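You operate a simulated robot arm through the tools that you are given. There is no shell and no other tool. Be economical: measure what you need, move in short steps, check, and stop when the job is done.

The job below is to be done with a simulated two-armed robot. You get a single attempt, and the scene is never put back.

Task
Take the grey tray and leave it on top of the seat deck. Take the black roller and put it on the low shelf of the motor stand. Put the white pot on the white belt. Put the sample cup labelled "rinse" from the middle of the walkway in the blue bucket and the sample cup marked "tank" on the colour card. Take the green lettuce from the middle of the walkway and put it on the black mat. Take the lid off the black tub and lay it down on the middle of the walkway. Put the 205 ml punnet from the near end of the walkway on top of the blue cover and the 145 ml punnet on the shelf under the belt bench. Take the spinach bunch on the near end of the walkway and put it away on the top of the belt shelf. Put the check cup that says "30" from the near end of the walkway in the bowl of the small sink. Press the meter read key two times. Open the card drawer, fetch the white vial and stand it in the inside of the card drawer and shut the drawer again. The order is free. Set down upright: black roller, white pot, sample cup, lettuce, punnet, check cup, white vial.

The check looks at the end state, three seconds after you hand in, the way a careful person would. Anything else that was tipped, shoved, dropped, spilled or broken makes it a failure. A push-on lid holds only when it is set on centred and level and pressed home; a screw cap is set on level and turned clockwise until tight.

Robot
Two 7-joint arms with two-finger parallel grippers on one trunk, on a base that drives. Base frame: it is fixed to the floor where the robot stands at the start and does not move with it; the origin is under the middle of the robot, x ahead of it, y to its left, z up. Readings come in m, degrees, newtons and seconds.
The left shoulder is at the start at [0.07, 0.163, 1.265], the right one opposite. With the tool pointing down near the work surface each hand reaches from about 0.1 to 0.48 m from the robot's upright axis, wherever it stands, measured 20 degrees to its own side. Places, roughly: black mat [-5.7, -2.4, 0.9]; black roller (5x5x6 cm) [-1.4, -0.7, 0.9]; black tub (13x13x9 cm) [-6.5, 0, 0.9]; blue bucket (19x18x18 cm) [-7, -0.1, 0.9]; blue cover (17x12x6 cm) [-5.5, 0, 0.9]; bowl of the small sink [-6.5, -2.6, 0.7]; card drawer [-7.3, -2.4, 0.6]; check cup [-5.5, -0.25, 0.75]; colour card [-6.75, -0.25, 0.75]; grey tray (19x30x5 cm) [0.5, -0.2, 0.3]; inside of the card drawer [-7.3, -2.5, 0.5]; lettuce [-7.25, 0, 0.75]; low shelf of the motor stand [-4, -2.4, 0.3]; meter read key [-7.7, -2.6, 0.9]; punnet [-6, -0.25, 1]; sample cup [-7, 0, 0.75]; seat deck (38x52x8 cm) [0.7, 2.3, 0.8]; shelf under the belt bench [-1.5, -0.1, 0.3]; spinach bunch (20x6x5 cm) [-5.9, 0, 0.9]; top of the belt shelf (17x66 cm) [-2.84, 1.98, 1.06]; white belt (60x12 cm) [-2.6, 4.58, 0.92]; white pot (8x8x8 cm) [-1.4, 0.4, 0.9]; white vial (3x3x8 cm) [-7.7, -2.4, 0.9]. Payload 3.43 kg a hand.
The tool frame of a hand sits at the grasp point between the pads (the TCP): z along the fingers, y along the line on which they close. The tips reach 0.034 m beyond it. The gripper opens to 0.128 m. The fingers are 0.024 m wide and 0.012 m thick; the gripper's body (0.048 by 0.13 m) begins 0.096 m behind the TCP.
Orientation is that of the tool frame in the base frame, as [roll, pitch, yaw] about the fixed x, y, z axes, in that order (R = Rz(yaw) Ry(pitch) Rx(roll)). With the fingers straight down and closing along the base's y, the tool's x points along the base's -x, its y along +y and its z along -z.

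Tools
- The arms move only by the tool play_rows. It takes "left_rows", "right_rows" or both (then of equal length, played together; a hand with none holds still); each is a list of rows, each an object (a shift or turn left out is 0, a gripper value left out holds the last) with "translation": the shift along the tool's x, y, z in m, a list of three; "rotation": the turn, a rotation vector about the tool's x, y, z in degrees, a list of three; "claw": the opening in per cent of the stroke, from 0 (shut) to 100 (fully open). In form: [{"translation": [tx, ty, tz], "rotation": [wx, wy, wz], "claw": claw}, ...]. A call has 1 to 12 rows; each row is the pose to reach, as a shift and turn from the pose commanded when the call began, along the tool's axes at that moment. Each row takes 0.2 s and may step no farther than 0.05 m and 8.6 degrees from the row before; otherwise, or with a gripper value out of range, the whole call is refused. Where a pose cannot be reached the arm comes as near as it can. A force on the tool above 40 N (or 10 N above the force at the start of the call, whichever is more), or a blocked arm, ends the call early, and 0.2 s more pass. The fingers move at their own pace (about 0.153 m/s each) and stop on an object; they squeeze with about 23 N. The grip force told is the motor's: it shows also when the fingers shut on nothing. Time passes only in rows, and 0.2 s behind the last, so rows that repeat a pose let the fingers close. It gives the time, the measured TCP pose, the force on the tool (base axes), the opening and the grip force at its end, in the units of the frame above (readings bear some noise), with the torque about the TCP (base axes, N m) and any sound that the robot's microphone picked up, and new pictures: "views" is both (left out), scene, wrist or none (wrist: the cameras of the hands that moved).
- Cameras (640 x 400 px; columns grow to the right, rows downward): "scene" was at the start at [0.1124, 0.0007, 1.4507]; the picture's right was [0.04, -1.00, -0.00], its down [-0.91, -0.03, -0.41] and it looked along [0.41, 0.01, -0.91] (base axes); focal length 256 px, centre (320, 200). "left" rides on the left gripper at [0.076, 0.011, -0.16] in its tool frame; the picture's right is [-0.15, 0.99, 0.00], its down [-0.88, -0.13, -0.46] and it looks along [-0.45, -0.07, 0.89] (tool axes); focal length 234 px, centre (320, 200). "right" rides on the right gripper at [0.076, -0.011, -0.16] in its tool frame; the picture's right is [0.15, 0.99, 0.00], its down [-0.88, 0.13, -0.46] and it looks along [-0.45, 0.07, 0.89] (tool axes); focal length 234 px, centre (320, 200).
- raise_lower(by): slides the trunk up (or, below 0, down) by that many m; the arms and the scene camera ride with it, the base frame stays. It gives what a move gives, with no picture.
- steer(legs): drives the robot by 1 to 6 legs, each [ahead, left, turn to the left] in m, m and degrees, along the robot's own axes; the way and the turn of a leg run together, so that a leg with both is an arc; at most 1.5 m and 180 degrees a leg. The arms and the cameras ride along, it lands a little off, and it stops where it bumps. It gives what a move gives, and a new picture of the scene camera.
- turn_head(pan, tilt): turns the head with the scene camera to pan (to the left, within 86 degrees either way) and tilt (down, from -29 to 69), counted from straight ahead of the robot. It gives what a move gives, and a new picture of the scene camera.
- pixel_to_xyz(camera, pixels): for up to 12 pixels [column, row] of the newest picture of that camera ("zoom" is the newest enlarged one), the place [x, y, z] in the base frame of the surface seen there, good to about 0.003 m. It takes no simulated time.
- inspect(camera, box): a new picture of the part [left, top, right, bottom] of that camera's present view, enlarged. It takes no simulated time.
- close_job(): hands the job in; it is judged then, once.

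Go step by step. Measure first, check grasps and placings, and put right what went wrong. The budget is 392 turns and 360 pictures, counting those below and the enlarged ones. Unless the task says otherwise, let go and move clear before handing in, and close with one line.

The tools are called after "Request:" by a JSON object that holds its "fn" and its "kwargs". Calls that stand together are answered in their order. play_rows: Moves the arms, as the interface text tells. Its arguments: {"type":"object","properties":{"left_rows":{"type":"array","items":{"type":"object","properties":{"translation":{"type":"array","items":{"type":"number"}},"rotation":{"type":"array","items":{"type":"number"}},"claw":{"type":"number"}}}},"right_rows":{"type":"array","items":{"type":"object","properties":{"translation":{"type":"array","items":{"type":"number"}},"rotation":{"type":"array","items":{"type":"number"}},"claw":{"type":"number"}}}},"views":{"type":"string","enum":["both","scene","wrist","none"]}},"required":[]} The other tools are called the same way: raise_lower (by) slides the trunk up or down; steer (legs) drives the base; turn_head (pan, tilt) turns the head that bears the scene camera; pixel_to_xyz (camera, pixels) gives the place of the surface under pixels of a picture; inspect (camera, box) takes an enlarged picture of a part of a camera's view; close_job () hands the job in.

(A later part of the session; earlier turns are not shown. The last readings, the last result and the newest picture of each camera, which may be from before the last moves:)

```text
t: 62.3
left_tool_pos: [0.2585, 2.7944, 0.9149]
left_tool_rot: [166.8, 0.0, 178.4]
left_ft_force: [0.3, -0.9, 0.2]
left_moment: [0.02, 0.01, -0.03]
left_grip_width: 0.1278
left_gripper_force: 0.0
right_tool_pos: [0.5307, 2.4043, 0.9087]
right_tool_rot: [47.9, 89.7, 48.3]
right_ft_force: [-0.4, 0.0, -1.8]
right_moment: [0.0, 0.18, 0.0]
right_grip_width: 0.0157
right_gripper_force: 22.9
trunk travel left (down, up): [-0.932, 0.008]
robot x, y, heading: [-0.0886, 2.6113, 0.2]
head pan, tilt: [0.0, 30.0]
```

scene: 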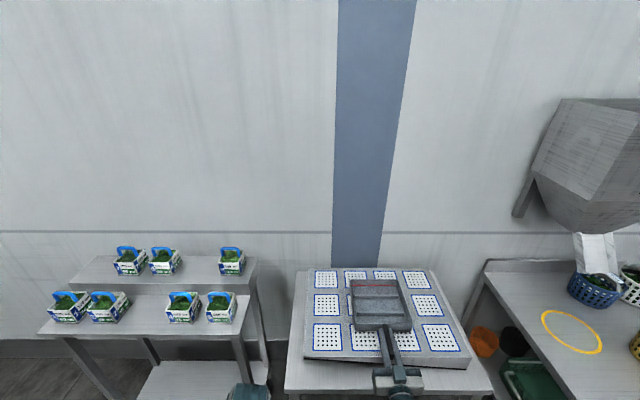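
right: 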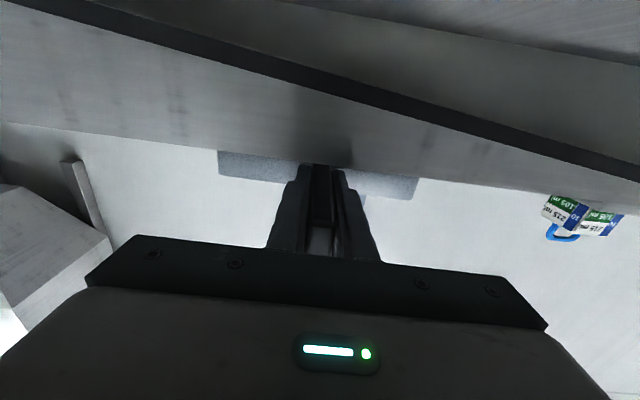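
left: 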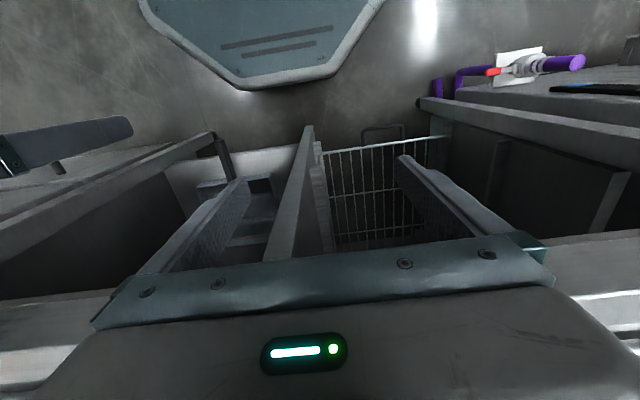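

Still fully held. Lower in small steps to contact.

Request:
{"fn": "play_rows", "kwargs": {"right_rows": [{"translation": [0.003, 0, 0]}, {"translation": [0.005, 0, 0]}, {"translation": [0.007, 0, 0]}, {"translation": [0.007, 0, 0]}], "views": "wrist"}}

Request:
{"fn": "pixel_to_xyz", "kwargs": {"camera": "right", "pixels": [[250, 160], [390, 182], [300, 120], [322, 175]]}}

```text
t: 63.3
left_tool_pos: [0.2591, 2.7942, 0.9172]
left_tool_rot: [166.8, -0.2, 178.3]
left_ft_force: [-0.3, -0.6, 0.2]
left_moment: [0.04, 0.04, 0.01]
left_grip_width: 0.128
left_gripper_force: 0.1
right_tool_pos: [0.5314, 2.4037, 0.9026]
right_tool_rot: [46.0, 89.6, 46.4]
right_ft_force: [-0.1, 0.1, -0.2]
right_moment: [-0.08, -0.01, -0.02]
right_grip_width: 0.0154
right_gripper_force: 23.3
trunk travel left (down, up): [-0.932, 0.008]
robot x, y, heading: [-0.0879, 2.6099, 0.2]
head pan, tilt: [0.0, 30.0]
```

right: 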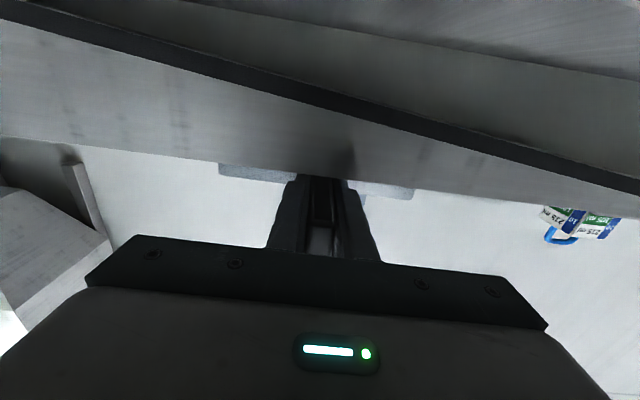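

```text
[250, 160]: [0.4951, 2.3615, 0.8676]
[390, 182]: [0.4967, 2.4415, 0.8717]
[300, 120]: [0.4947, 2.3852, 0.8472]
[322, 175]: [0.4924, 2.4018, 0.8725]
```

Load is gone and moment ≈0: the tray rests on the deck. Open the fingers and back away by driving.

Request:
{"fn": "play_rows", "kwargs": {"right_rows": [{"claw": 20}, {"claw": 40}, {}, {}], "views": "none"}}

Request:
{"fn": "steer", "kwargs": {"legs": [[-0.5, 0, 0]]}}

```text
t: 64.3
left_tool_pos: [0.2585, 2.7928, 0.916]
left_tool_rot: [166.9, -0.1, 178.5]
left_ft_force: [-0.4, -0.7, 0.4]
left_moment: [0.03, -0.01, 0.01]
left_grip_width: 0.1282
left_gripper_force: 0.0
right_tool_pos: [0.5302, 2.4031, 0.9017]
right_tool_rot: [49.2, 89.5, 49.5]
right_ft_force: [-0.3, 0.1, -0.1]
right_moment: [0.01, -0.02, -0.01]
right_grip_width: 0.0512
right_gripper_force: 0.2
trunk travel left (down, up): [-0.932, 0.008]
robot x, y, heading: [-0.0858, 2.609, 0.1]
head pan, tilt: [0.0, 30.0]
```

```text
t: 67.3
left_tool_pos: [-0.2411, 2.7913, 0.9165]
left_tool_rot: [166.9, -0.1, 178.3]
left_ft_force: [0.4, -0.5, -0.7]
left_moment: [0.0, 0.04, -0.01]
left_grip_width: 0.1281
left_gripper_force: 0.0
right_tool_pos: [0.0302, 2.4014, 0.9017]
right_tool_rot: [50.9, 89.6, 51.1]
right_ft_force: [-0.1, 0.6, 0.0]
right_moment: [0.06, -0.01, 0.0]
right_grip_width: 0.0514
right_gripper_force: 0.0
trunk travel left (down, up): [-0.932, 0.008]
robot x, y, heading: [-0.5913, 2.6103, 0.2]
head pan, tilt: [0.0, 30.0]
```

scene: 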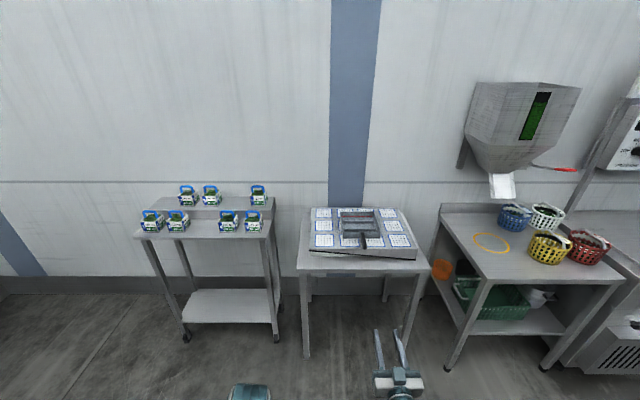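

Tray placed well on the deck (360,228). Now restore both hands to point down, while the space here is free.

Request:
{"fn": "play_rows", "kwargs": {"right_rows": [{"translation": [0, 0, -0.02], "rotation": [0, 8.5, 0], "claw": 100}, {"translation": [0, 0, -0.04], "rotation": [0, 17, 0]}, {"translation": [0.02, 0, -0.06], "rotation": [0, 25.5, 0]}, {"translation": [0.04, 0, -0.08], "rotation": [0, 34, 0]}, {"translation": [0.06, 0, -0.1], "rotation": [0, 42.5, 0]}, {"translation": [0.07, 0, -0.12], "rotation": [0, 51, 0]}, {"translation": [0.08, 0, -0.14], "rotation": [0, 59.5, 0]}, {"translation": [0.09, 0, -0.17], "rotation": [0, 68, 0]}, {"translation": [0.1, 0, -0.2], "rotation": [0, 76.5, 0]}, {"translation": [0.1, 0, -0.23], "rotation": [0, 85, 0]}, {"translation": [0.1, 0, -0.25], "rotation": [0, 90, 0]}], "left_rows": [{"rotation": [6.5, 0, 0]}, {"rotation": [13.1, 0, 0]}, {"rotation": [13.1, 0, 0]}, {"rotation": [13.1, 0, 0]}, {"rotation": [13.1, 0, 0]}, {"rotation": [13.1, 0, 0]}, {"rotation": [13.1, 0, 0]}, {"rotation": [13.1, 0, 0]}, {"rotation": [13.1, 0, 0]}, {"rotation": [13.1, 0, 0]}, {"rotation": [13.1, 0, 0]}], "views": "none"}}

Request:
{"fn": "turn_head", "kwargs": {"pan": 86, "tilt": 25}}

```text
t: 69.9
left_tool_pos: [-0.2451, 2.828, 0.9115]
left_tool_rot: [175.6, -0.7, 177.6]
left_ft_force: [0.1, 0.7, 0.3]
left_moment: [0.03, -0.01, -0.03]
left_grip_width: 0.128
left_gripper_force: 0.1
right_tool_pos: [-0.2199, 2.3992, 0.8002]
right_tool_rot: [179.8, 0.1, -179.6]
right_ft_force: [0.1, -0.5, 1.8]
right_moment: [0.05, -0.01, -0.01]
right_grip_width: 0.1277
right_gripper_force: 0.0
trunk travel left (down, up): [-0.932, 0.008]
robot x, y, heading: [-0.5859, 2.6096, 0.1]
head pan, tilt: [0.0, 30.0]
stopped in row 11 (left hand): the arm was blocked; the commanded pose is now the measured one
```

```text
t: 71.5
left_tool_pos: [-0.2448, 2.8272, 0.9111]
left_tool_rot: [175.8, -0.7, 177.7]
left_ft_force: [0.0, 0.4, 0.2]
left_moment: [0.02, -0.02, 0.03]
left_grip_width: 0.1282
left_gripper_force: 0.0
right_tool_pos: [-0.2184, 2.4009, 0.7999]
right_tool_rot: [179.8, 0.1, -179.8]
right_ft_force: [0.5, 0.3, 0.2]
right_moment: [-0.01, 0.0, -0.01]
right_grip_width: 0.128
right_gripper_force: 0.0
trunk travel left (down, up): [-0.932, 0.008]
robot x, y, heading: [-0.5875, 2.6094, -0.1]
head pan, tilt: [85.9, 25.0]
```

scene: 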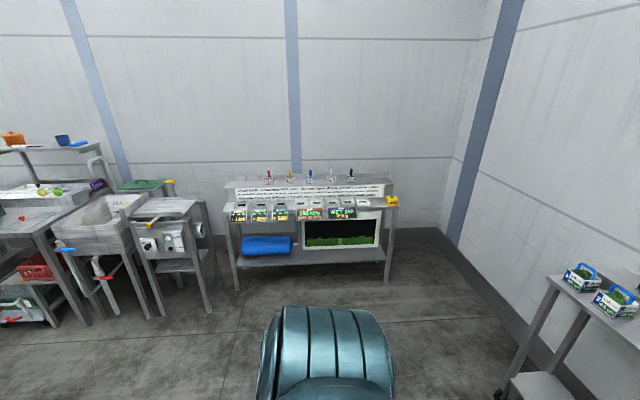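

I'll drive back down the aisle to about y 0 and turn around to face the belt bench at x≈−1.4.

Request:
{"fn": "steer", "kwargs": {"legs": [[0, -1.3, 0], [0, -1.3, 0], [0, 0, 90], [0, 0, 90]]}}

Request:
{"fn": "turn_head", "kwargs": {"pan": 0, "tilt": 35}}

```text
t: 91.7
left_tool_pos: [-0.9064, -0.1939, 0.9115]
left_tool_rot: [175.7, -0.8, -1.9]
left_ft_force: [-0.5, 0.4, 0.8]
left_moment: [0.03, -0.04, 0.02]
left_grip_width: 0.1279
left_gripper_force: 0.1
right_tool_pos: [-0.9364, 0.2321, 0.7996]
right_tool_rot: [179.7, 0.1, 0.8]
right_ft_force: [-0.8, -0.4, 0.0]
right_moment: [-0.01, -0.01, 0.01]
right_grip_width: 0.1278
right_gripper_force: 0.0
trunk travel left (down, up): [-0.932, 0.008]
robot x, y, heading: [-0.5664, 0.0255, -179.6]
head pan, tilt: [85.9, 25.0]
```

scene: 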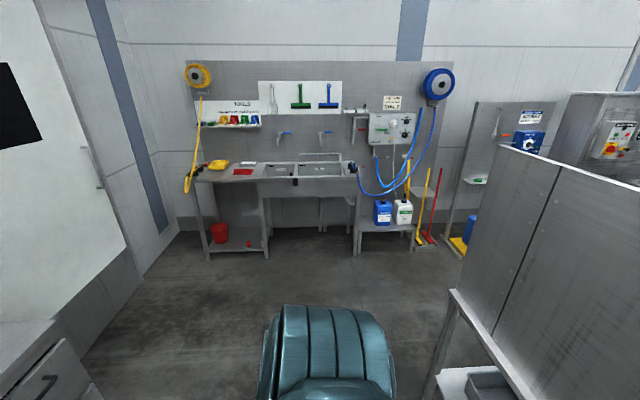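

```text
t: 93.3
left_tool_pos: [-0.9058, -0.1942, 0.9121]
left_tool_rot: [175.6, -0.7, -1.8]
left_ft_force: [-0.2, 0.0, -0.2]
left_moment: [-0.03, 0.04, 0.0]
left_grip_width: 0.1279
left_gripper_force: 0.1
right_tool_pos: [-0.9356, 0.2327, 0.8003]
right_tool_rot: [179.7, 0.1, 0.8]
right_ft_force: [0.3, 0.4, -0.7]
right_moment: [0.01, 0.02, 0.01]
right_grip_width: 0.128
right_gripper_force: 0.0
trunk travel left (down, up): [-0.932, 0.008]
robot x, y, heading: [-0.5661, 0.027, -179.2]
head pan, tilt: [0.0, 35.0]
```

scene: 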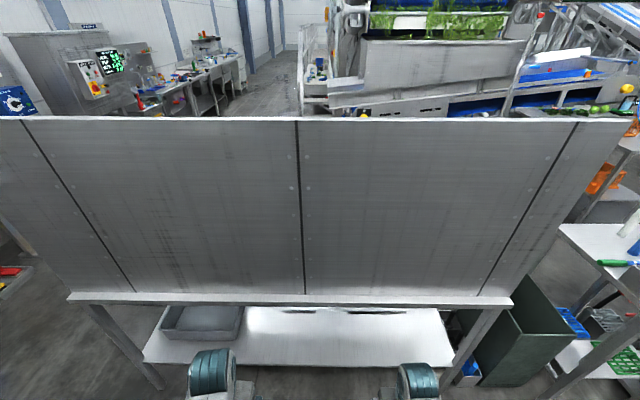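

The bench has a back panel on this side, so I must work from its far side (x<−1.8). Measuring panel ends and the machine beyond.

Request:
{"fn": "pixel_to_xyz", "kwargs": {"camera": "scene", "pixels": [[5, 118], [635, 120], [300, 118], [70, 295], [510, 300], [150, 355], [330, 100], [620, 100], [560, 230], [20, 250], [250, 60], [585, 190]]}}

Request:
{"fn": "turn_head", "kwargs": {"pan": 50, "tilt": 25}}

Request:
{"fn": "turn_head", "kwargs": {"pan": -50, "tilt": 25}}

```text
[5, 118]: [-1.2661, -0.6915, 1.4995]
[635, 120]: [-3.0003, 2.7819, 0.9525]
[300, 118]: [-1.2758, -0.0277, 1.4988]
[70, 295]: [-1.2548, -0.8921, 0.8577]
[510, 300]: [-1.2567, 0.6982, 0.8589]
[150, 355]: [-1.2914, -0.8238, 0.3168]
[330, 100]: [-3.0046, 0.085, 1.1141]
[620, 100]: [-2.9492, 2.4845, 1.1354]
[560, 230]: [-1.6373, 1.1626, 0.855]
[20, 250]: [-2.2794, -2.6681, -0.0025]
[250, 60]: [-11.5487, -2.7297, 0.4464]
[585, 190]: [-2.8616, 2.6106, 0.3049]
```

```text
t: 94.5
left_tool_pos: [-0.9055, -0.1936, 0.9102]
left_tool_rot: [175.7, -0.6, -1.9]
left_ft_force: [0.5, -0.2, 0.3]
left_moment: [-0.02, 0.0, 0.0]
left_grip_width: 0.1277
left_gripper_force: 0.0
right_tool_pos: [-0.9366, 0.2332, 0.8]
right_tool_rot: [179.7, 0.1, 0.8]
right_ft_force: [0.2, 0.4, 0.2]
right_moment: [0.03, 0.0, 0.01]
right_grip_width: 0.128
right_gripper_force: 0.0
trunk travel left (down, up): [-0.932, 0.008]
robot x, y, heading: [-0.5597, 0.0257, -179.2]
head pan, tilt: [50.0, 25.0]
```

scene: 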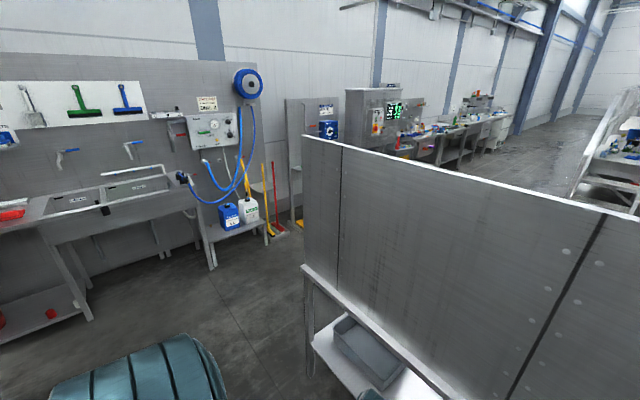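

```text
t: 96.2
left_tool_pos: [-0.9067, -0.1955, 0.9108]
left_tool_rot: [175.6, -0.7, -2.0]
left_ft_force: [-0.9, -1.2, -0.1]
left_moment: [0.0, 0.0, 0.03]
left_grip_width: 0.128
left_gripper_force: 0.0
right_tool_pos: [-0.9356, 0.233, 0.8003]
right_tool_rot: [179.8, 0.1, 0.8]
right_ft_force: [-0.7, 0.0, 0.6]
right_moment: [0.0, -0.01, 0.01]
right_grip_width: 0.1277
right_gripper_force: 0.1
trunk travel left (down, up): [-0.932, 0.008]
robot x, y, heading: [-0.5621, 0.0268, -179.3]
head pan, tilt: [-50.0, 25.0]
```

scene: 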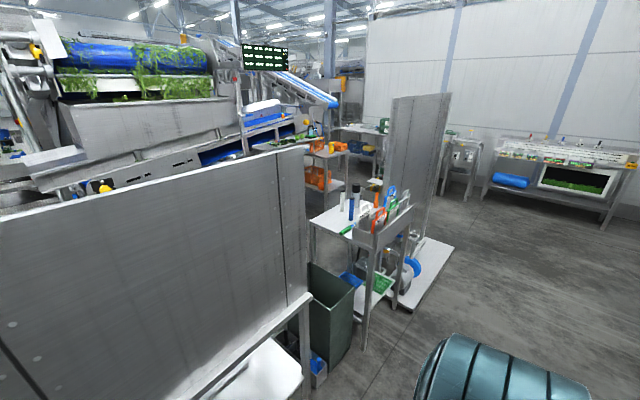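

The south route is open floor. Drive left 1.5, ahead 1.7, and turn to face the bench's front.

Request:
{"fn": "steer", "kwargs": {"legs": [[0, 1.5, -0.7], [1.4, 0, 0], [0.35, 0, 0], [0, 0, 90], [0, 0, 90]]}}

Request:
{"fn": "turn_head", "kwargs": {"pan": 45, "tilt": 25}}

```text
t: 119.8
left_tool_pos: [-1.9628, -1.2358, 0.9118]
left_tool_rot: [175.7, -0.7, 179.4]
left_ft_force: [0.5, 0.2, 0.4]
left_moment: [0.02, -0.03, 0.0]
left_grip_width: 0.1279
left_gripper_force: 0.0
right_tool_pos: [-1.9241, -1.6632, 0.8004]
right_tool_rot: [179.6, 0.1, -178.0]
right_ft_force: [-0.5, -0.5, -0.9]
right_moment: [-0.01, 0.05, 0.01]
right_grip_width: 0.1282
right_gripper_force: 0.0
trunk travel left (down, up): [-0.932, 0.008]
robot x, y, heading: [-2.3, -1.4633, 2.0]
head pan, tilt: [-50.0, 25.0]
```

scene: 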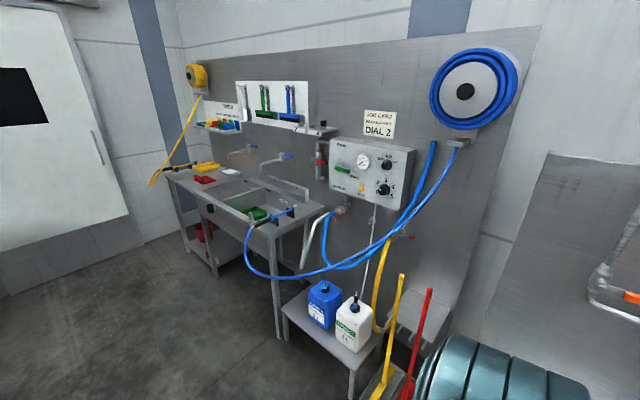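

```text
t: 121.5
left_tool_pos: [-1.9631, -1.2366, 0.9114]
left_tool_rot: [175.7, -0.6, 179.4]
left_ft_force: [0.3, -0.4, 0.1]
left_moment: [0.01, -0.01, -0.03]
left_grip_width: 0.1282
left_gripper_force: 0.1
right_tool_pos: [-1.9239, -1.6634, 0.7997]
right_tool_rot: [179.7, 0.0, -178.1]
right_ft_force: [-0.8, -0.2, 0.5]
right_moment: [0.01, 0.01, 0.0]
right_grip_width: 0.128
right_gripper_force: 0.1
trunk travel left (down, up): [-0.932, 0.008]
robot x, y, heading: [-2.2944, -1.4638, 1.9]
head pan, tilt: [45.0, 25.0]
```

scene: 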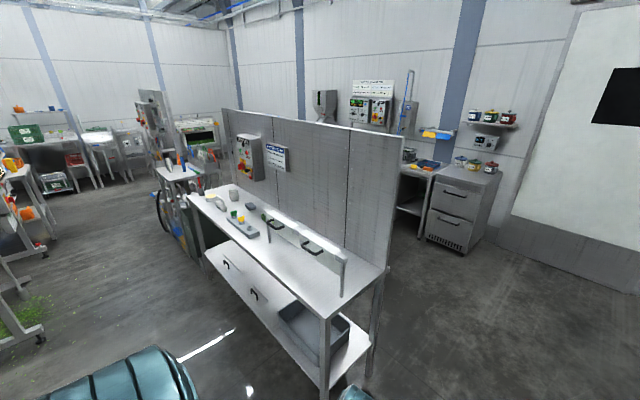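

The bench front with items is visible. Measuring the front edge and shelf.

Request:
{"fn": "pixel_to_xyz", "kwargs": {"camera": "scene", "pixels": [[325, 318], [195, 205], [234, 193], [242, 222], [250, 205], [320, 345], [215, 200], [30, 330]]}}

Request:
{"fn": "inspect", "kwargs": {"camera": "scene", "box": [170, 160, 410, 310]}}

```text
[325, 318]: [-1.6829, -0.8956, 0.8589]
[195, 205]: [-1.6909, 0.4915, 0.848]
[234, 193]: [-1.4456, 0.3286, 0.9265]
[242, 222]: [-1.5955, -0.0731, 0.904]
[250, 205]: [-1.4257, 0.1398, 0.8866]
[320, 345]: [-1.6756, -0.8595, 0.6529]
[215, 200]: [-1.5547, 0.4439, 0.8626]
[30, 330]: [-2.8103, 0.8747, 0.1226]
```

```text
2.67 times, centred on (290, 235) of scene
```

zoom: 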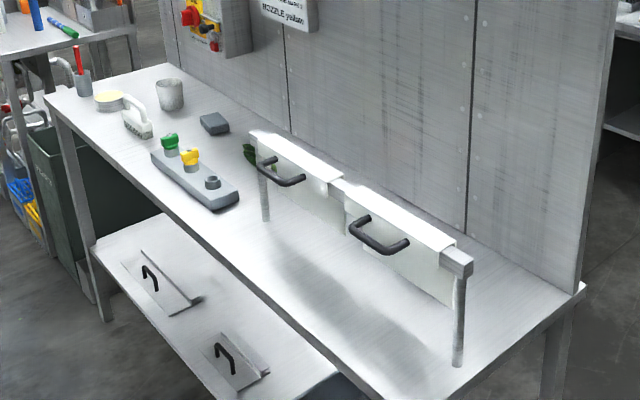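

The pot is at zoom (170,92). I'll drive left along the bench to y≈0.2 and look.

Request:
{"fn": "steer", "kwargs": {"legs": [[0, 1.45, -2]]}}

Request:
{"fn": "turn_head", "kwargs": {"pan": 0, "tilt": 40}}

```text
t: 128.8
left_tool_pos: [-1.9908, 0.2171, 0.9116]
left_tool_rot: [175.7, -0.7, 178.0]
left_ft_force: [-1.0, -0.6, -0.2]
left_moment: [0.02, -0.01, 0.0]
left_grip_width: 0.128
left_gripper_force: 0.0
right_tool_pos: [-1.962, -0.2103, 0.8006]
right_tool_rot: [179.6, 0.0, -179.3]
right_ft_force: [-0.2, 0.4, 0.6]
right_moment: [-0.04, 0.0, 0.03]
right_grip_width: 0.1279
right_gripper_force: 0.2
trunk travel left (down, up): [-0.932, 0.008]
robot x, y, heading: [-2.3298, -0.0023, 0.7]
head pan, tilt: [45.0, 25.0]
```

scene: 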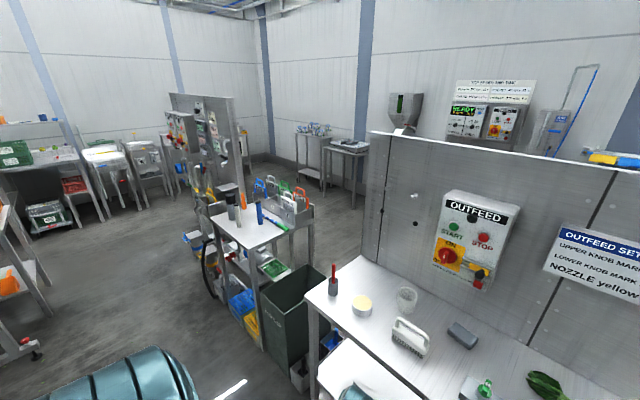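

```text
t: 129.9
left_tool_pos: [-1.9902, 0.2183, 0.9105]
left_tool_rot: [175.7, -0.6, 178.0]
left_ft_force: [0.1, 0.5, -0.2]
left_moment: [0.0, 0.02, -0.01]
left_grip_width: 0.1282
left_gripper_force: 0.0
right_tool_pos: [-1.9618, -0.2098, 0.8004]
right_tool_rot: [179.7, 0.1, -179.3]
right_ft_force: [-0.3, 0.3, 0.0]
right_moment: [0.0, 0.0, 0.05]
right_grip_width: 0.1281
right_gripper_force: 0.1
trunk travel left (down, up): [-0.932, 0.008]
robot x, y, heading: [-2.3336, -0.0019, 0.5]
head pan, tilt: [0.0, 40.0]
```

scene: 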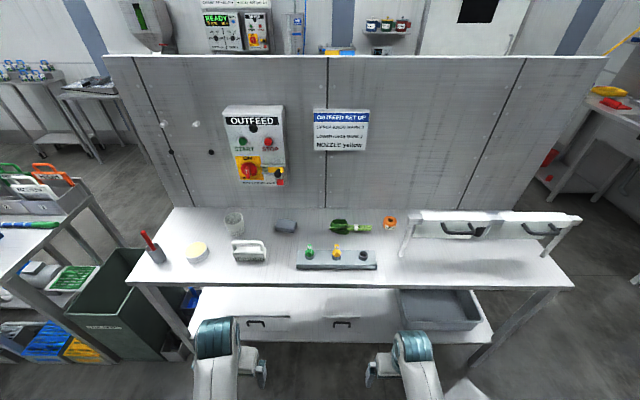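

Request:
{"fn": "inspect", "kwargs": {"camera": "scene", "box": [130, 190, 350, 328]}}

Request:
{"fn": "inspect", "kwargs": {"camera": "scene", "box": [340, 190, 600, 352]}}

Request:
{"fn": "pixel_to_xyz", "kwargs": {"camera": "scene", "pixels": [[234, 214], [234, 230], [225, 216], [243, 216], [390, 222], [410, 225], [500, 216], [480, 228], [250, 250], [285, 225], [390, 230]]}}

```text
2.90 times, centred on (240, 259) of scene
```

zoom: 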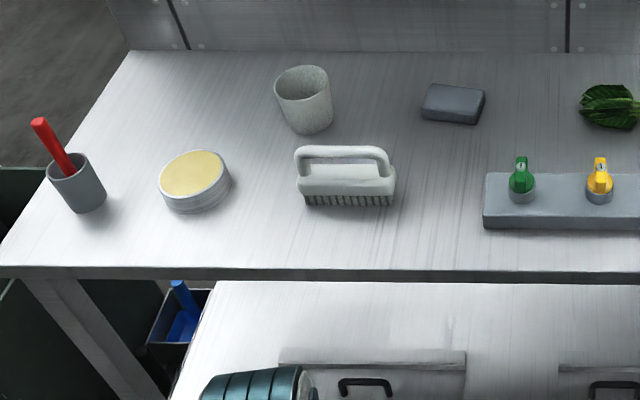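

```text
2.46 times, centred on (470, 271) of scene
```

zoom: 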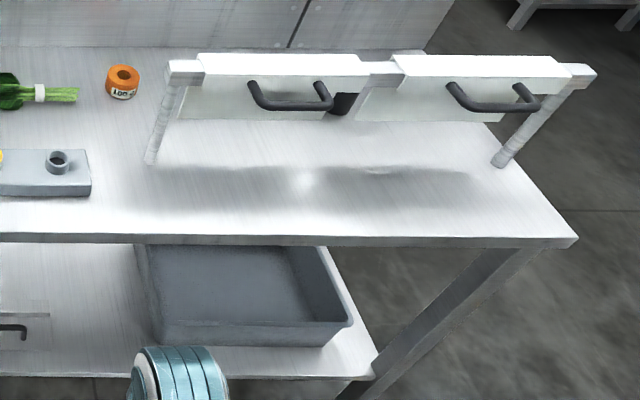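

```text
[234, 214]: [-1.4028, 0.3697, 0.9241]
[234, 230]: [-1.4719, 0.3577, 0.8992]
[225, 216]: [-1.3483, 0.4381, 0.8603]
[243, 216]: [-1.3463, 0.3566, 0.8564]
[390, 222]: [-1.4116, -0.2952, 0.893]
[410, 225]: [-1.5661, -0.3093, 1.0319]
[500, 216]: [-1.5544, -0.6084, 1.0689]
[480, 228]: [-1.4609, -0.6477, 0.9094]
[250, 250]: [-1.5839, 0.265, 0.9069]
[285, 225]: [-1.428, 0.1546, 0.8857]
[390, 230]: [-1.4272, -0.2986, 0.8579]
```

The pot stands at about (−1.42, 0.37) behind a brush; the black roller is behind the guard near y −0.65 (zoom 340,105). I'll tilt the left hand 45° forward for the pot, raising the right hand clear.

Request:
{"fn": "play_rows", "kwargs": {"left_rows": [{"translation": [-0.03, 0, -0.01], "rotation": [0, -8, 0], "claw": 100}, {"translation": [-0.06, 0, -0.03], "rotation": [0, -16, 0]}, {"translation": [-0.09, 0, -0.05], "rotation": [0, -24, 0]}, {"translation": [-0.12, 0, -0.07], "rotation": [0, -32, 0]}, {"translation": [-0.15, 0, -0.09], "rotation": [0, -40, 0]}, {"translation": [-0.17, 0, -0.11], "rotation": [0, -45, 0]}], "right_rows": [{"translation": [0.01, 0, -0.02]}, {"translation": [0.02, 0, -0.04]}, {"translation": [0.03, 0, -0.06]}, {"translation": [0.04, 0, -0.08]}, {"translation": [0.05, 0, -0.1]}, {"translation": [0.06, 0, -0.1]}], "views": "none"}}

```text
t: 131.3
left_tool_pos: [-1.8199, 0.2035, 1.0183]
left_tool_rot: [174.0, 44.3, 173.8]
left_ft_force: [-0.3, -0.2, 0.0]
left_moment: [0.01, -0.02, -0.02]
left_grip_width: 0.1281
left_gripper_force: 0.1
right_tool_pos: [-2.0215, -0.211, 0.9006]
right_tool_rot: [179.6, 0.1, -179.3]
right_ft_force: [0.4, 0.3, 0.6]
right_moment: [-0.03, 0.03, -0.04]
right_grip_width: 0.1279
right_gripper_force: 0.0
trunk travel left (down, up): [-0.932, 0.008]
robot x, y, heading: [-2.3318, -0.0041, 0.7]
head pan, tilt: [0.0, 40.0]
```

Drive left 0.165 and ahead 0.2 to face the pot, then look with the left wrist camera.

Request:
{"fn": "steer", "kwargs": {"legs": [[0, 0.165, -0.7], [0.2, 0, 0]]}}

Request:
{"fn": "inspect", "kwargs": {"camera": "left", "box": [0, 0, 640, 400]}}

```text
t: 133.9
left_tool_pos: [-1.6198, 0.3605, 1.0186]
left_tool_rot: [174.0, 44.2, 173.0]
left_ft_force: [0.4, -0.9, -0.9]
left_moment: [-0.02, -0.02, -0.01]
left_grip_width: 0.1281
left_gripper_force: 0.1
right_tool_pos: [-1.8263, -0.0503, 0.9002]
right_tool_rot: [179.7, 0.1, 179.9]
right_ft_force: [0.2, 0.3, 0.4]
right_moment: [0.03, -0.02, 0.01]
right_grip_width: 0.128
right_gripper_force: 0.1
trunk travel left (down, up): [-0.932, 0.008]
robot x, y, heading: [-2.1322, 0.1625, -0.2]
head pan, tilt: [0.0, 40.0]
```

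scene: 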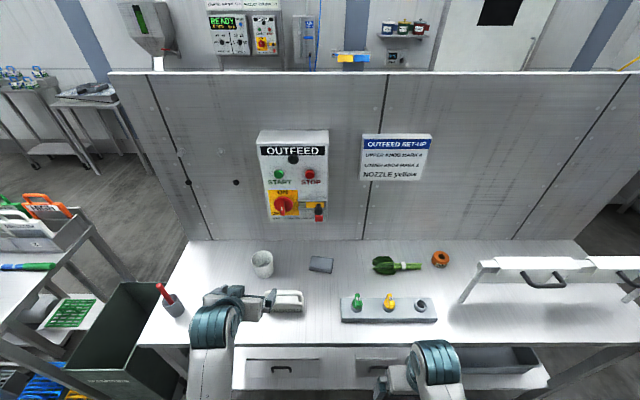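

```text
1.00 times, centred on (320, 200) of left (not enlarged: the box is as wide or as high as the picture)
```

zoom: 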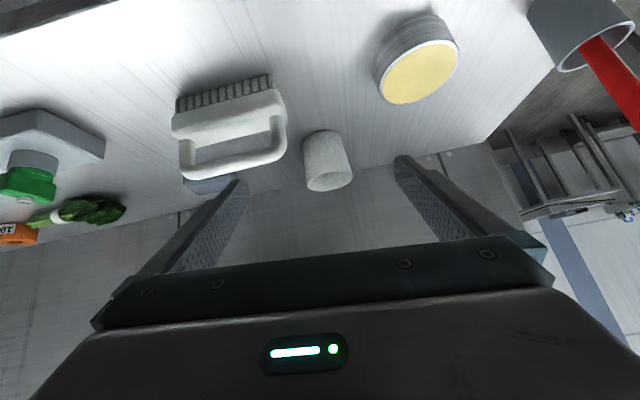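

The pot appears at (328,160) between the fingers' directions. Measuring it.

Request:
{"fn": "pixel_to_xyz", "kwargs": {"camera": "left", "pixels": [[328, 160], [305, 160], [348, 155], [310, 182], [350, 178], [330, 190], [328, 135], [280, 110], [385, 90]]}}

Request:
{"fn": "pixel_to_xyz", "kwargs": {"camera": "scene", "pixels": [[262, 275], [252, 258], [273, 258], [262, 251]]}}

```text
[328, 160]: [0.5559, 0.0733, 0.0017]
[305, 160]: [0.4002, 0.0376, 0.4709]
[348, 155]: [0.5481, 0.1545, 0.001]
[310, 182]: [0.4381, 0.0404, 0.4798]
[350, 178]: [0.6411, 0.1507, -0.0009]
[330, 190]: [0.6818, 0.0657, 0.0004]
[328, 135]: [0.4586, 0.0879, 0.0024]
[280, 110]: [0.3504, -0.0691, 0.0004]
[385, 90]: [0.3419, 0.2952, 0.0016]
```

```text
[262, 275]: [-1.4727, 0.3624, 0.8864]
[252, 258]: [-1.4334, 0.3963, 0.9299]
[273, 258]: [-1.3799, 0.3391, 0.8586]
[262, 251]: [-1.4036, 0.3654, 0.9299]
```

Request:
{"fn": "pixel_to_xyz", "kwargs": {"camera": "zoom", "pixels": [[328, 160], [308, 160], [346, 160], [310, 182], [350, 178], [330, 190], [328, 135], [280, 130], [385, 90]]}}

```text
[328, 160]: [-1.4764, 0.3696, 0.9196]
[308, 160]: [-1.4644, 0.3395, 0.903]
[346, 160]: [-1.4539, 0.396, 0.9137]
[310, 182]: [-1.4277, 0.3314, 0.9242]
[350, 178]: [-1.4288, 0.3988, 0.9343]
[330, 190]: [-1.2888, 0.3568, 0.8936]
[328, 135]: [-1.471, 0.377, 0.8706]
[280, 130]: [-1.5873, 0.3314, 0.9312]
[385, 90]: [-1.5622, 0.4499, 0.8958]
```

Pot centre ≈(−1.437, 0.366), base 0.858, top 0.937. Approaching along the tilted tool axis with fingers open, then closing.

Request:
{"fn": "play_rows", "kwargs": {"left_rows": [{"translation": [-0.0485, 0.006, 0.0], "claw": 100}, {"translation": [-0.0485, 0.006, 0.045]}, {"translation": [-0.0485, 0.006, 0.09]}, {"translation": [-0.0485, 0.006, 0.135]}, {"translation": [-0.0485, 0.006, 0.175]}, {"translation": [-0.0485, 0.006, 0.207]}, {"translation": [-0.0485, 0.006, 0.207]}], "views": "wrist"}}

```text
t: 135.5
left_tool_pos: [-1.4388, 0.3669, 0.9041]
left_tool_rot: [174.0, 44.2, 173.0]
left_ft_force: [-0.6, 0.0, 0.3]
left_moment: [-0.01, 0.01, -0.01]
left_grip_width: 0.128
left_gripper_force: 0.0
right_tool_pos: [-1.8262, -0.0507, 0.9]
right_tool_rot: [179.8, 0.1, 179.9]
right_ft_force: [-0.7, 0.0, 0.2]
right_moment: [0.0, -0.01, 0.0]
right_grip_width: 0.128
right_gripper_force: 0.0
trunk travel left (down, up): [-0.932, 0.008]
robot x, y, heading: [-2.1311, 0.1595, 0.1]
head pan, tilt: [0.0, 40.0]
```

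left: 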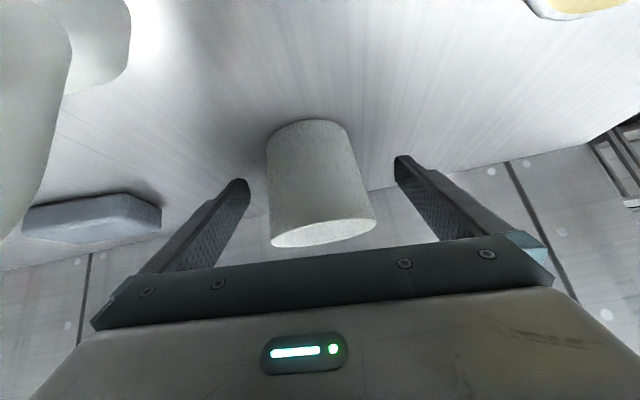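

The pot is between the fingers. Close and lift 5 cm.

Request:
{"fn": "play_rows", "kwargs": {"left_rows": [{"claw": 30}, {"claw": 0}, {}, {}, {"translation": [-0.007, 0, -0.007]}, {"translation": [-0.021, 0, -0.021]}, {"translation": [-0.036, 0, -0.036]}, {"translation": [-0.05, 0, -0.05]}, {"translation": [-0.05, 0, -0.05]}], "views": "wrist"}}

```text
t: 137.5
left_tool_pos: [-1.4386, 0.3614, 0.9753]
left_tool_rot: [174.1, 44.0, 173.0]
left_ft_force: [0.3, -1.3, -0.9]
left_moment: [-0.04, -0.03, 0.01]
left_grip_width: 0.0713
left_gripper_force: 23.2
right_tool_pos: [-1.825, -0.0509, 0.899]
right_tool_rot: [179.7, 0.1, 179.9]
right_ft_force: [-0.3, 0.0, 0.1]
right_moment: [0.0, 0.0, -0.02]
right_grip_width: 0.128
right_gripper_force: 0.1
trunk travel left (down, up): [-0.932, 0.008]
robot x, y, heading: [-2.1331, 0.1604, -0.1]
head pan, tilt: [0.0, 40.0]
```

left: 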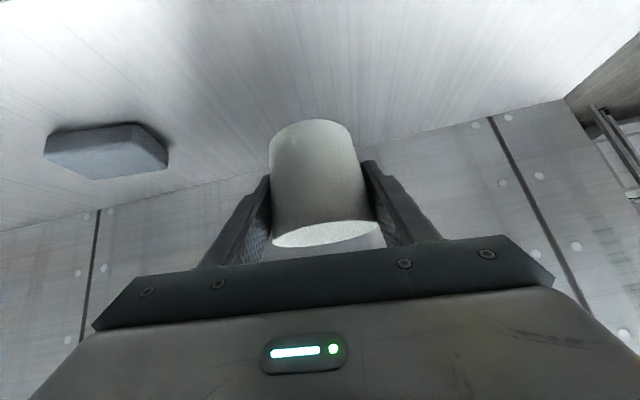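

Pot held at 71 mm. Raise another 7 cm over the brush, back off and look north.

Request:
{"fn": "play_rows", "kwargs": {"left_rows": [{"translation": [-0.03, 0, -0.03]}, {"translation": [-0.055, 0, -0.055]}, {"translation": [-0.055, 0, -0.055]}], "views": "none"}}

Request:
{"fn": "steer", "kwargs": {"legs": [[-0.4, 0, 0]]}}

Request:
{"fn": "turn_head", "kwargs": {"pan": 86, "tilt": 25}}

```text
t: 138.3
left_tool_pos: [-1.4367, 0.3563, 1.0523]
left_tool_rot: [174.1, 44.0, 173.0]
left_ft_force: [-0.7, 1.0, 0.0]
left_moment: [-0.01, 0.03, 0.03]
left_grip_width: 0.0713
left_gripper_force: 22.8
right_tool_pos: [-1.8251, -0.0507, 0.9003]
right_tool_rot: [179.8, 0.1, 179.8]
right_ft_force: [-1.1, -0.3, -0.1]
right_moment: [0.01, -0.02, 0.02]
right_grip_width: 0.1282
right_gripper_force: 0.2
trunk travel left (down, up): [-0.932, 0.008]
robot x, y, heading: [-2.1317, 0.1637, 0.0]
head pan, tilt: [0.0, 40.0]
```

```text
t: 140.8
left_tool_pos: [-1.8339, 0.357, 1.0519]
left_tool_rot: [174.1, 44.1, 173.0]
left_ft_force: [0.4, 0.5, 0.1]
left_moment: [0.03, 0.03, -0.01]
left_grip_width: 0.0713
left_gripper_force: 23.3
right_tool_pos: [-2.2216, -0.0496, 0.8996]
right_tool_rot: [179.8, 0.1, 179.9]
right_ft_force: [-0.2, -0.7, 0.3]
right_moment: [-0.02, 0.02, 0.01]
right_grip_width: 0.1279
right_gripper_force: 0.1
trunk travel left (down, up): [-0.932, 0.008]
robot x, y, heading: [-2.5313, 0.163, -0.1]
head pan, tilt: [0.0, 40.0]
```

scene: 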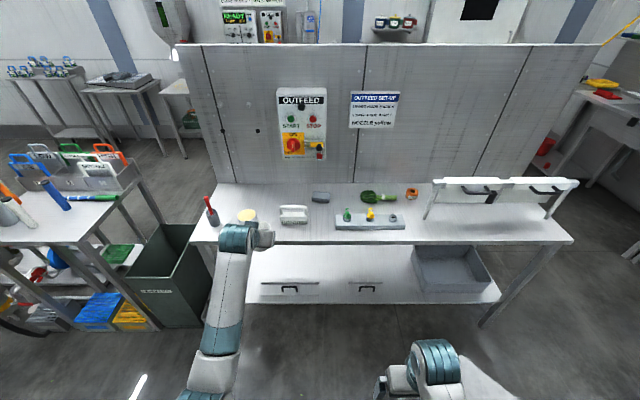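

```text
t: 142.4
left_tool_pos: [-1.8339, 0.3571, 1.0522]
left_tool_rot: [174.2, 44.0, 173.1]
left_ft_force: [0.6, -0.3, -0.8]
left_moment: [0.0, -0.01, 0.04]
left_grip_width: 0.0715
left_gripper_force: 22.2
right_tool_pos: [-2.2226, -0.0503, 0.9002]
right_tool_rot: [179.7, 0.1, 179.9]
right_ft_force: [-0.2, 1.0, 0.3]
right_moment: [-0.02, 0.01, 0.0]
right_grip_width: 0.1278
right_gripper_force: 0.0
trunk travel left (down, up): [-0.932, 0.008]
robot x, y, heading: [-2.5278, 0.1634, -0.2]
head pan, tilt: [85.9, 25.0]
```

scene: 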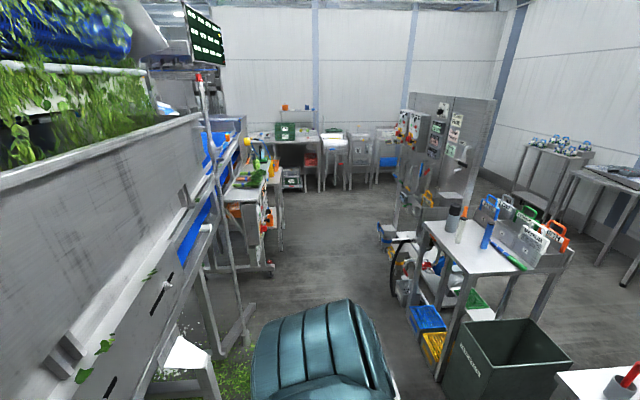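

Measuring the corridor: machine frame, shelf unit, cart, and the stations on the north wall.

Request:
{"fn": "pixel_to_xyz", "kwargs": {"camera": "scene", "pixels": [[245, 330], [270, 265], [265, 180], [395, 300], [395, 205], [430, 370], [335, 138], [330, 165], [385, 150], [300, 165], [285, 125], [200, 300]]}}

Request:
{"fn": "inspect", "kwargs": {"camera": "scene", "box": [220, 90, 420, 215]}}

```text
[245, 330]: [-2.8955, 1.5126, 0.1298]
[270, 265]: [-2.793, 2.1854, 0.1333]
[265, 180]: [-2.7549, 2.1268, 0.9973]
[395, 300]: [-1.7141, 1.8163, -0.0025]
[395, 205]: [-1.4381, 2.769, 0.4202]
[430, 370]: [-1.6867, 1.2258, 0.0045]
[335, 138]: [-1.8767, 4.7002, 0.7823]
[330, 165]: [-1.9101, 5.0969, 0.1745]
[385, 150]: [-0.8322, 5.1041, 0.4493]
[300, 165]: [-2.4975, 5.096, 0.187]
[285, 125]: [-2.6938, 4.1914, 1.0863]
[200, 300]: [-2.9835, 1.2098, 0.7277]
```

```text
3.20 times, centred on (320, 152) of scene
```

zoom: 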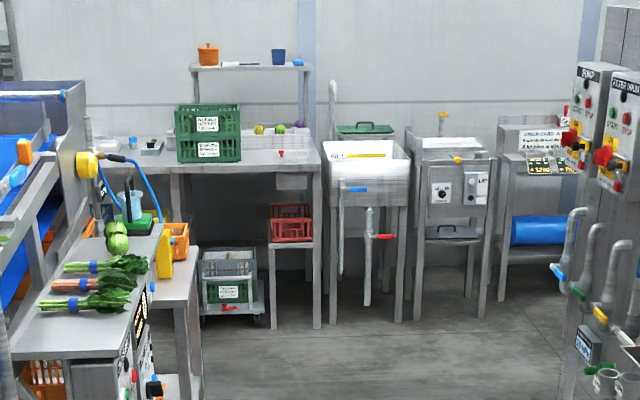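

Corridor centre is x≈−2.2. Turn to face north and drive up to near the north bench.

Request:
{"fn": "steer", "kwargs": {"legs": [[0.2, 0, 0], [0, 0, 90], [1.4, -0.12, 0], [1.2, 0, 0]]}}

Request:
{"fn": "turn_head", "kwargs": {"pan": 10, "tilt": 30}}

```text
t: 160.1
left_tool_pos: [-2.3764, 3.4565, 1.0527]
left_tool_rot: [174.1, 44.1, -97.1]
left_ft_force: [0.2, 0.7, -0.3]
left_moment: [0.0, 0.0, 0.0]
left_grip_width: 0.0708
left_gripper_force: 23.1
right_tool_pos: [-1.9719, 3.068, 0.8998]
right_tool_rot: [179.7, 0.1, -90.3]
right_ft_force: [0.0, -0.6, -0.3]
right_moment: [0.0, 0.01, 0.0]
right_grip_width: 0.1277
right_gripper_force: 0.0
trunk travel left (down, up): [-0.932, 0.008]
robot x, y, heading: [-2.184, 2.7586, 89.6]
head pan, tilt: [85.9, 25.0]
```

scene: 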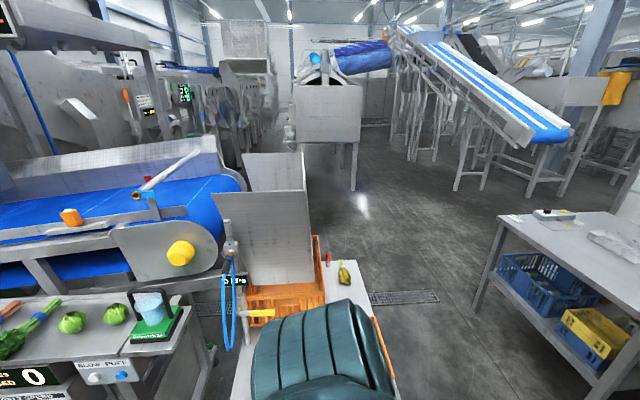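

```text
t: 161.6
left_tool_pos: [-2.3763, 3.4574, 1.0524]
left_tool_rot: [174.2, 44.1, -97.1]
left_ft_force: [-0.2, -0.6, -1.1]
left_moment: [-0.02, -0.01, 0.03]
left_grip_width: 0.0707
left_gripper_force: 22.3
right_tool_pos: [-1.9704, 3.0672, 0.9006]
right_tool_rot: [179.7, 0.0, -90.3]
right_ft_force: [0.3, -0.4, 0.1]
right_moment: [0.02, 0.0, 0.02]
right_grip_width: 0.1278
right_gripper_force: 0.0
trunk travel left (down, up): [-0.932, 0.008]
robot x, y, heading: [-2.1856, 2.7576, 89.8]
head pan, tilt: [10.0, 30.0]
```

scene: 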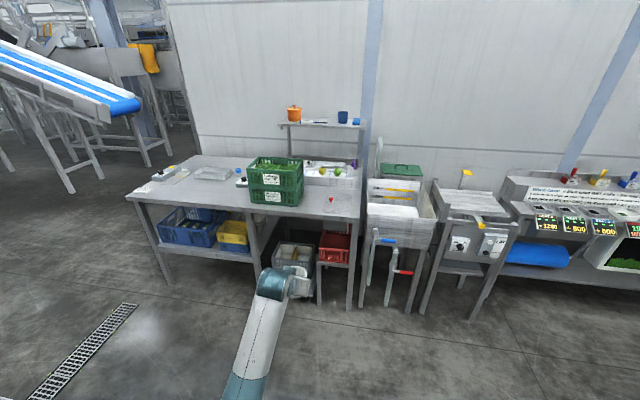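

Request:
{"fn": "inspect", "kwargs": {"camera": "scene", "box": [220, 130, 380, 230]}}

Request:
{"fn": "pixel_to_xyz", "kwargs": {"camera": "zoom", "pixels": [[400, 155], [480, 160], [530, 165], [540, 200], [350, 190], [440, 195], [450, 250], [340, 160], [300, 130], [120, 130]]}}

```text
4.00 times, centred on (300, 180) of scene
```

zoom: 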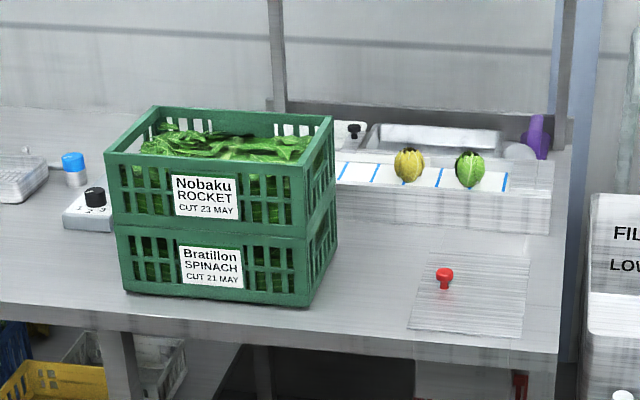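

```text
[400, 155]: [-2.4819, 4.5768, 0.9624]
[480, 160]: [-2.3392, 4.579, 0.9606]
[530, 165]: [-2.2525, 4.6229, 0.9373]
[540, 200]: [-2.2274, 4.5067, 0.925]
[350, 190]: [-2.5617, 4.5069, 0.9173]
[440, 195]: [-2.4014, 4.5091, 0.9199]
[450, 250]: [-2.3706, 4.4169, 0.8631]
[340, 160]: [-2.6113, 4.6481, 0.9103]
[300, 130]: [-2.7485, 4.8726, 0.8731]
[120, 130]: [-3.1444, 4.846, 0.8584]
```

The belt (blue stripes) holds two fruits at x≈−2.48 and −2.33; free belt lies at zoom (350,175), next to the crates. Driving closer for precise measurement.

Request:
{"fn": "steer", "kwargs": {"legs": [[0.75, 0, 0]]}}

Request:
{"fn": "inspect", "kwargs": {"camera": "scene", "box": [200, 130, 440, 280]}}

```text
t: 165.7
left_tool_pos: [-2.3686, 4.2125, 1.0537]
left_tool_rot: [174.2, 44.2, -97.4]
left_ft_force: [-0.2, 0.3, -0.2]
left_moment: [0.01, 0.0, 0.0]
left_grip_width: 0.0708
left_gripper_force: 22.8
right_tool_pos: [-1.9644, 3.8216, 0.9002]
right_tool_rot: [179.7, 0.1, -90.5]
right_ft_force: [0.3, -0.7, -0.1]
right_moment: [-0.02, -0.03, 0.04]
right_grip_width: 0.1283
right_gripper_force: 0.1
trunk travel left (down, up): [-0.932, 0.008]
robot x, y, heading: [-2.1791, 3.5182, 89.4]
head pan, tilt: [10.0, 30.0]
```

scene: 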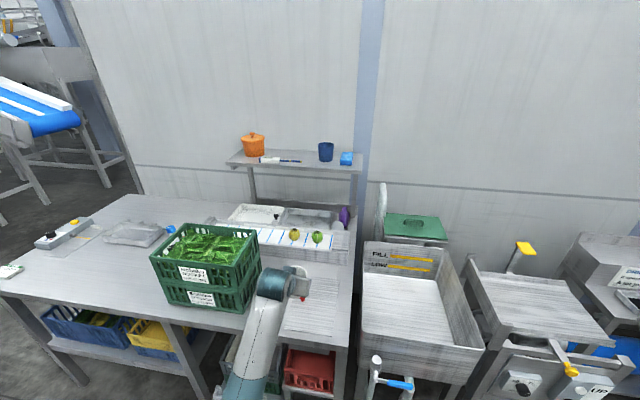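

```text
2.67 times, centred on (320, 205) of scene
```

zoom: 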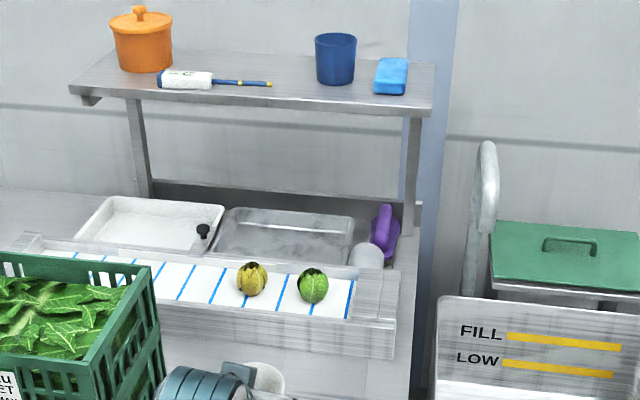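

Request:
{"fn": "pixel_to_xyz", "kwargs": {"camera": "zoom", "pixels": [[165, 280], [205, 285], [210, 270], [150, 262], [160, 295], [250, 280], [100, 265], [245, 312], [235, 285], [155, 340], [110, 260], [155, 268]]}}

```text
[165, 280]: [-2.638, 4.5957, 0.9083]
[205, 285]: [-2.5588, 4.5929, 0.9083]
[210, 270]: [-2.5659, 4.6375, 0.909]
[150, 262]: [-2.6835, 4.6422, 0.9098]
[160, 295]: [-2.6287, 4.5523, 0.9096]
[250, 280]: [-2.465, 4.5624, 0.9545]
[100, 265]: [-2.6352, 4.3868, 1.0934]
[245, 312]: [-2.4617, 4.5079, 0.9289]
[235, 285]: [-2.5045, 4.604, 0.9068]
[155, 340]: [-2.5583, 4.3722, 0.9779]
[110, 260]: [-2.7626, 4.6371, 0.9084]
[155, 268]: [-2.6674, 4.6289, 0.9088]
```

Belt surface z 0.909, y 4.54–4.65; free slot centre ≈(−2.575, 4.59) beside the crate (x<−2.56, y<4.40, top 1.10). I need the bench and sink front lines to plan an angled approach.

Request:
{"fn": "pixel_to_xyz", "kwargs": {"camera": "scene", "pixels": [[345, 345], [200, 325], [365, 355], [465, 365], [375, 365], [500, 335], [405, 390], [250, 350], [262, 268], [205, 225]]}}

```text
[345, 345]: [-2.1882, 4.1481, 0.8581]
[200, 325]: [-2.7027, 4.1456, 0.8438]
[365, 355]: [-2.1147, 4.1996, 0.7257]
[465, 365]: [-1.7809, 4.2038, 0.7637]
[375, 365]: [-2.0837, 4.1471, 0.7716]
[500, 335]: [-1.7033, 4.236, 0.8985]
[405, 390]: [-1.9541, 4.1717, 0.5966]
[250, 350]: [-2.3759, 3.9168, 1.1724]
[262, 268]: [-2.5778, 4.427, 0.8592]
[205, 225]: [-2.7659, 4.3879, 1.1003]
```

Bench front is y 4.145. To gain reach I'll raise the arm 0.25 and lower the trunk 0.25, keeping the pot height.

Request:
{"fn": "play_rows", "kwargs": {"left_rows": [{"translation": [-0.029, 0.003, -0.03]}, {"translation": [-0.058, 0.006, -0.06]}, {"translation": [-0.087, 0.009, -0.09]}, {"translation": [-0.116, 0.012, -0.12]}, {"translation": [-0.145, 0.015, -0.15]}, {"translation": [-0.174, 0.018, -0.178]}], "views": "none"}}

Request:
{"fn": "raise_lower", "kwargs": {"by": -0.2}}

```text
t: 167.1
left_tool_pos: [-2.3644, 4.2131, 1.3012]
left_tool_rot: [174.1, 44.1, -97.4]
left_ft_force: [-1.7, -0.5, -0.1]
left_moment: [-0.01, -0.03, -0.04]
left_grip_width: 0.0708
left_gripper_force: 23.3
right_tool_pos: [-1.9633, 3.8216, 0.8992]
right_tool_rot: [179.6, 0.1, -90.5]
right_ft_force: [0.6, 0.6, -0.7]
right_moment: [-0.01, 0.05, -0.03]
right_grip_width: 0.1281
right_gripper_force: 0.0
trunk travel left (down, up): [-0.932, 0.008]
robot x, y, heading: [-2.1813, 3.5151, 89.3]
head pan, tilt: [10.0, 30.0]
```

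```text
t: 169.2
left_tool_pos: [-2.3669, 4.2122, 1.101]
left_tool_rot: [174.1, 44.1, -97.4]
left_ft_force: [0.1, -0.2, -0.4]
left_moment: [0.01, 0.01, -0.03]
left_grip_width: 0.0708
left_gripper_force: 23.1
right_tool_pos: [-1.9647, 3.8205, 0.6996]
right_tool_rot: [179.7, 0.0, -90.5]
right_ft_force: [-0.2, -0.2, 0.7]
right_moment: [0.0, -0.03, 0.02]
right_grip_width: 0.1283
right_gripper_force: 0.0
trunk travel left (down, up): [-0.732, 0.208]
robot x, y, heading: [-2.1813, 3.5154, 89.3]
head pan, tilt: [10.0, 30.0]
```

Yaw the left hand 25° left about the vertical and pull the right hand back.

Request:
{"fn": "play_rows", "kwargs": {"left_rows": [{"rotation": [-5.8, 0.6, -5.9]}, {"rotation": [-11.6, 1.25, -11.9]}, {"rotation": [-17.4, 1.9, -17.8]}, {"rotation": [-17.4, 1.9, -17.8]}], "right_rows": [{"translation": [0.04, 0, 0]}, {"translation": [0.08, 0, 0]}, {"translation": [0.11, 0, 0]}, {"translation": [0.11, 0, 0]}], "views": "none"}}

Request:
{"fn": "steer", "kwargs": {"legs": [[0.15, 0, 0]]}}

```text
t: 170.2
left_tool_pos: [-2.367, 4.2129, 1.101]
left_tool_rot: [174.0, 44.2, -72.4]
left_ft_force: [-0.1, 0.5, 0.2]
left_moment: [0.03, 0.02, 0.02]
left_grip_width: 0.0707
left_gripper_force: 23.0
right_tool_pos: [-1.9664, 3.7115, 0.6979]
right_tool_rot: [179.7, 0.1, -90.5]
right_ft_force: [0.7, 0.4, 0.1]
right_moment: [-0.01, -0.02, -0.02]
right_grip_width: 0.1279
right_gripper_force: 0.0
trunk travel left (down, up): [-0.732, 0.208]
robot x, y, heading: [-2.1773, 3.5148, 89.4]
head pan, tilt: [10.0, 30.0]
```

```text
t: 171.6
left_tool_pos: [-2.3653, 4.3638, 1.1012]
left_tool_rot: [174.0, 44.1, -72.4]
left_ft_force: [0.7, -0.7, -0.4]
left_moment: [-0.03, 0.02, -0.03]
left_grip_width: 0.0704
left_gripper_force: 23.3
right_tool_pos: [-1.9638, 3.8616, 0.6993]
right_tool_rot: [179.7, 0.1, -90.5]
right_ft_force: [0.9, 0.3, 0.3]
right_moment: [0.0, 0.02, 0.01]
right_grip_width: 0.1279
right_gripper_force: 0.1
trunk travel left (down, up): [-0.732, 0.208]
robot x, y, heading: [-2.1743, 3.6667, 89.1]
head pan, tilt: [10.0, 30.0]
```

scene: 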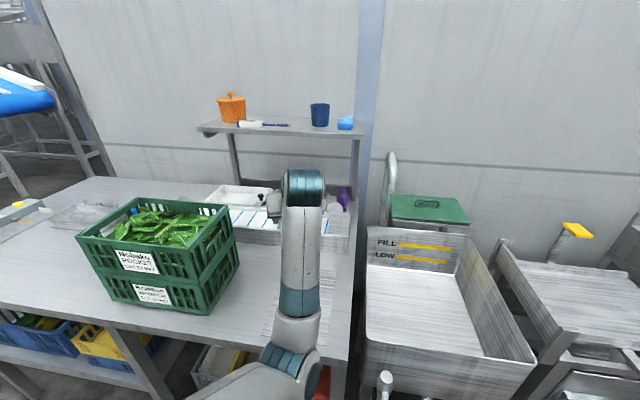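

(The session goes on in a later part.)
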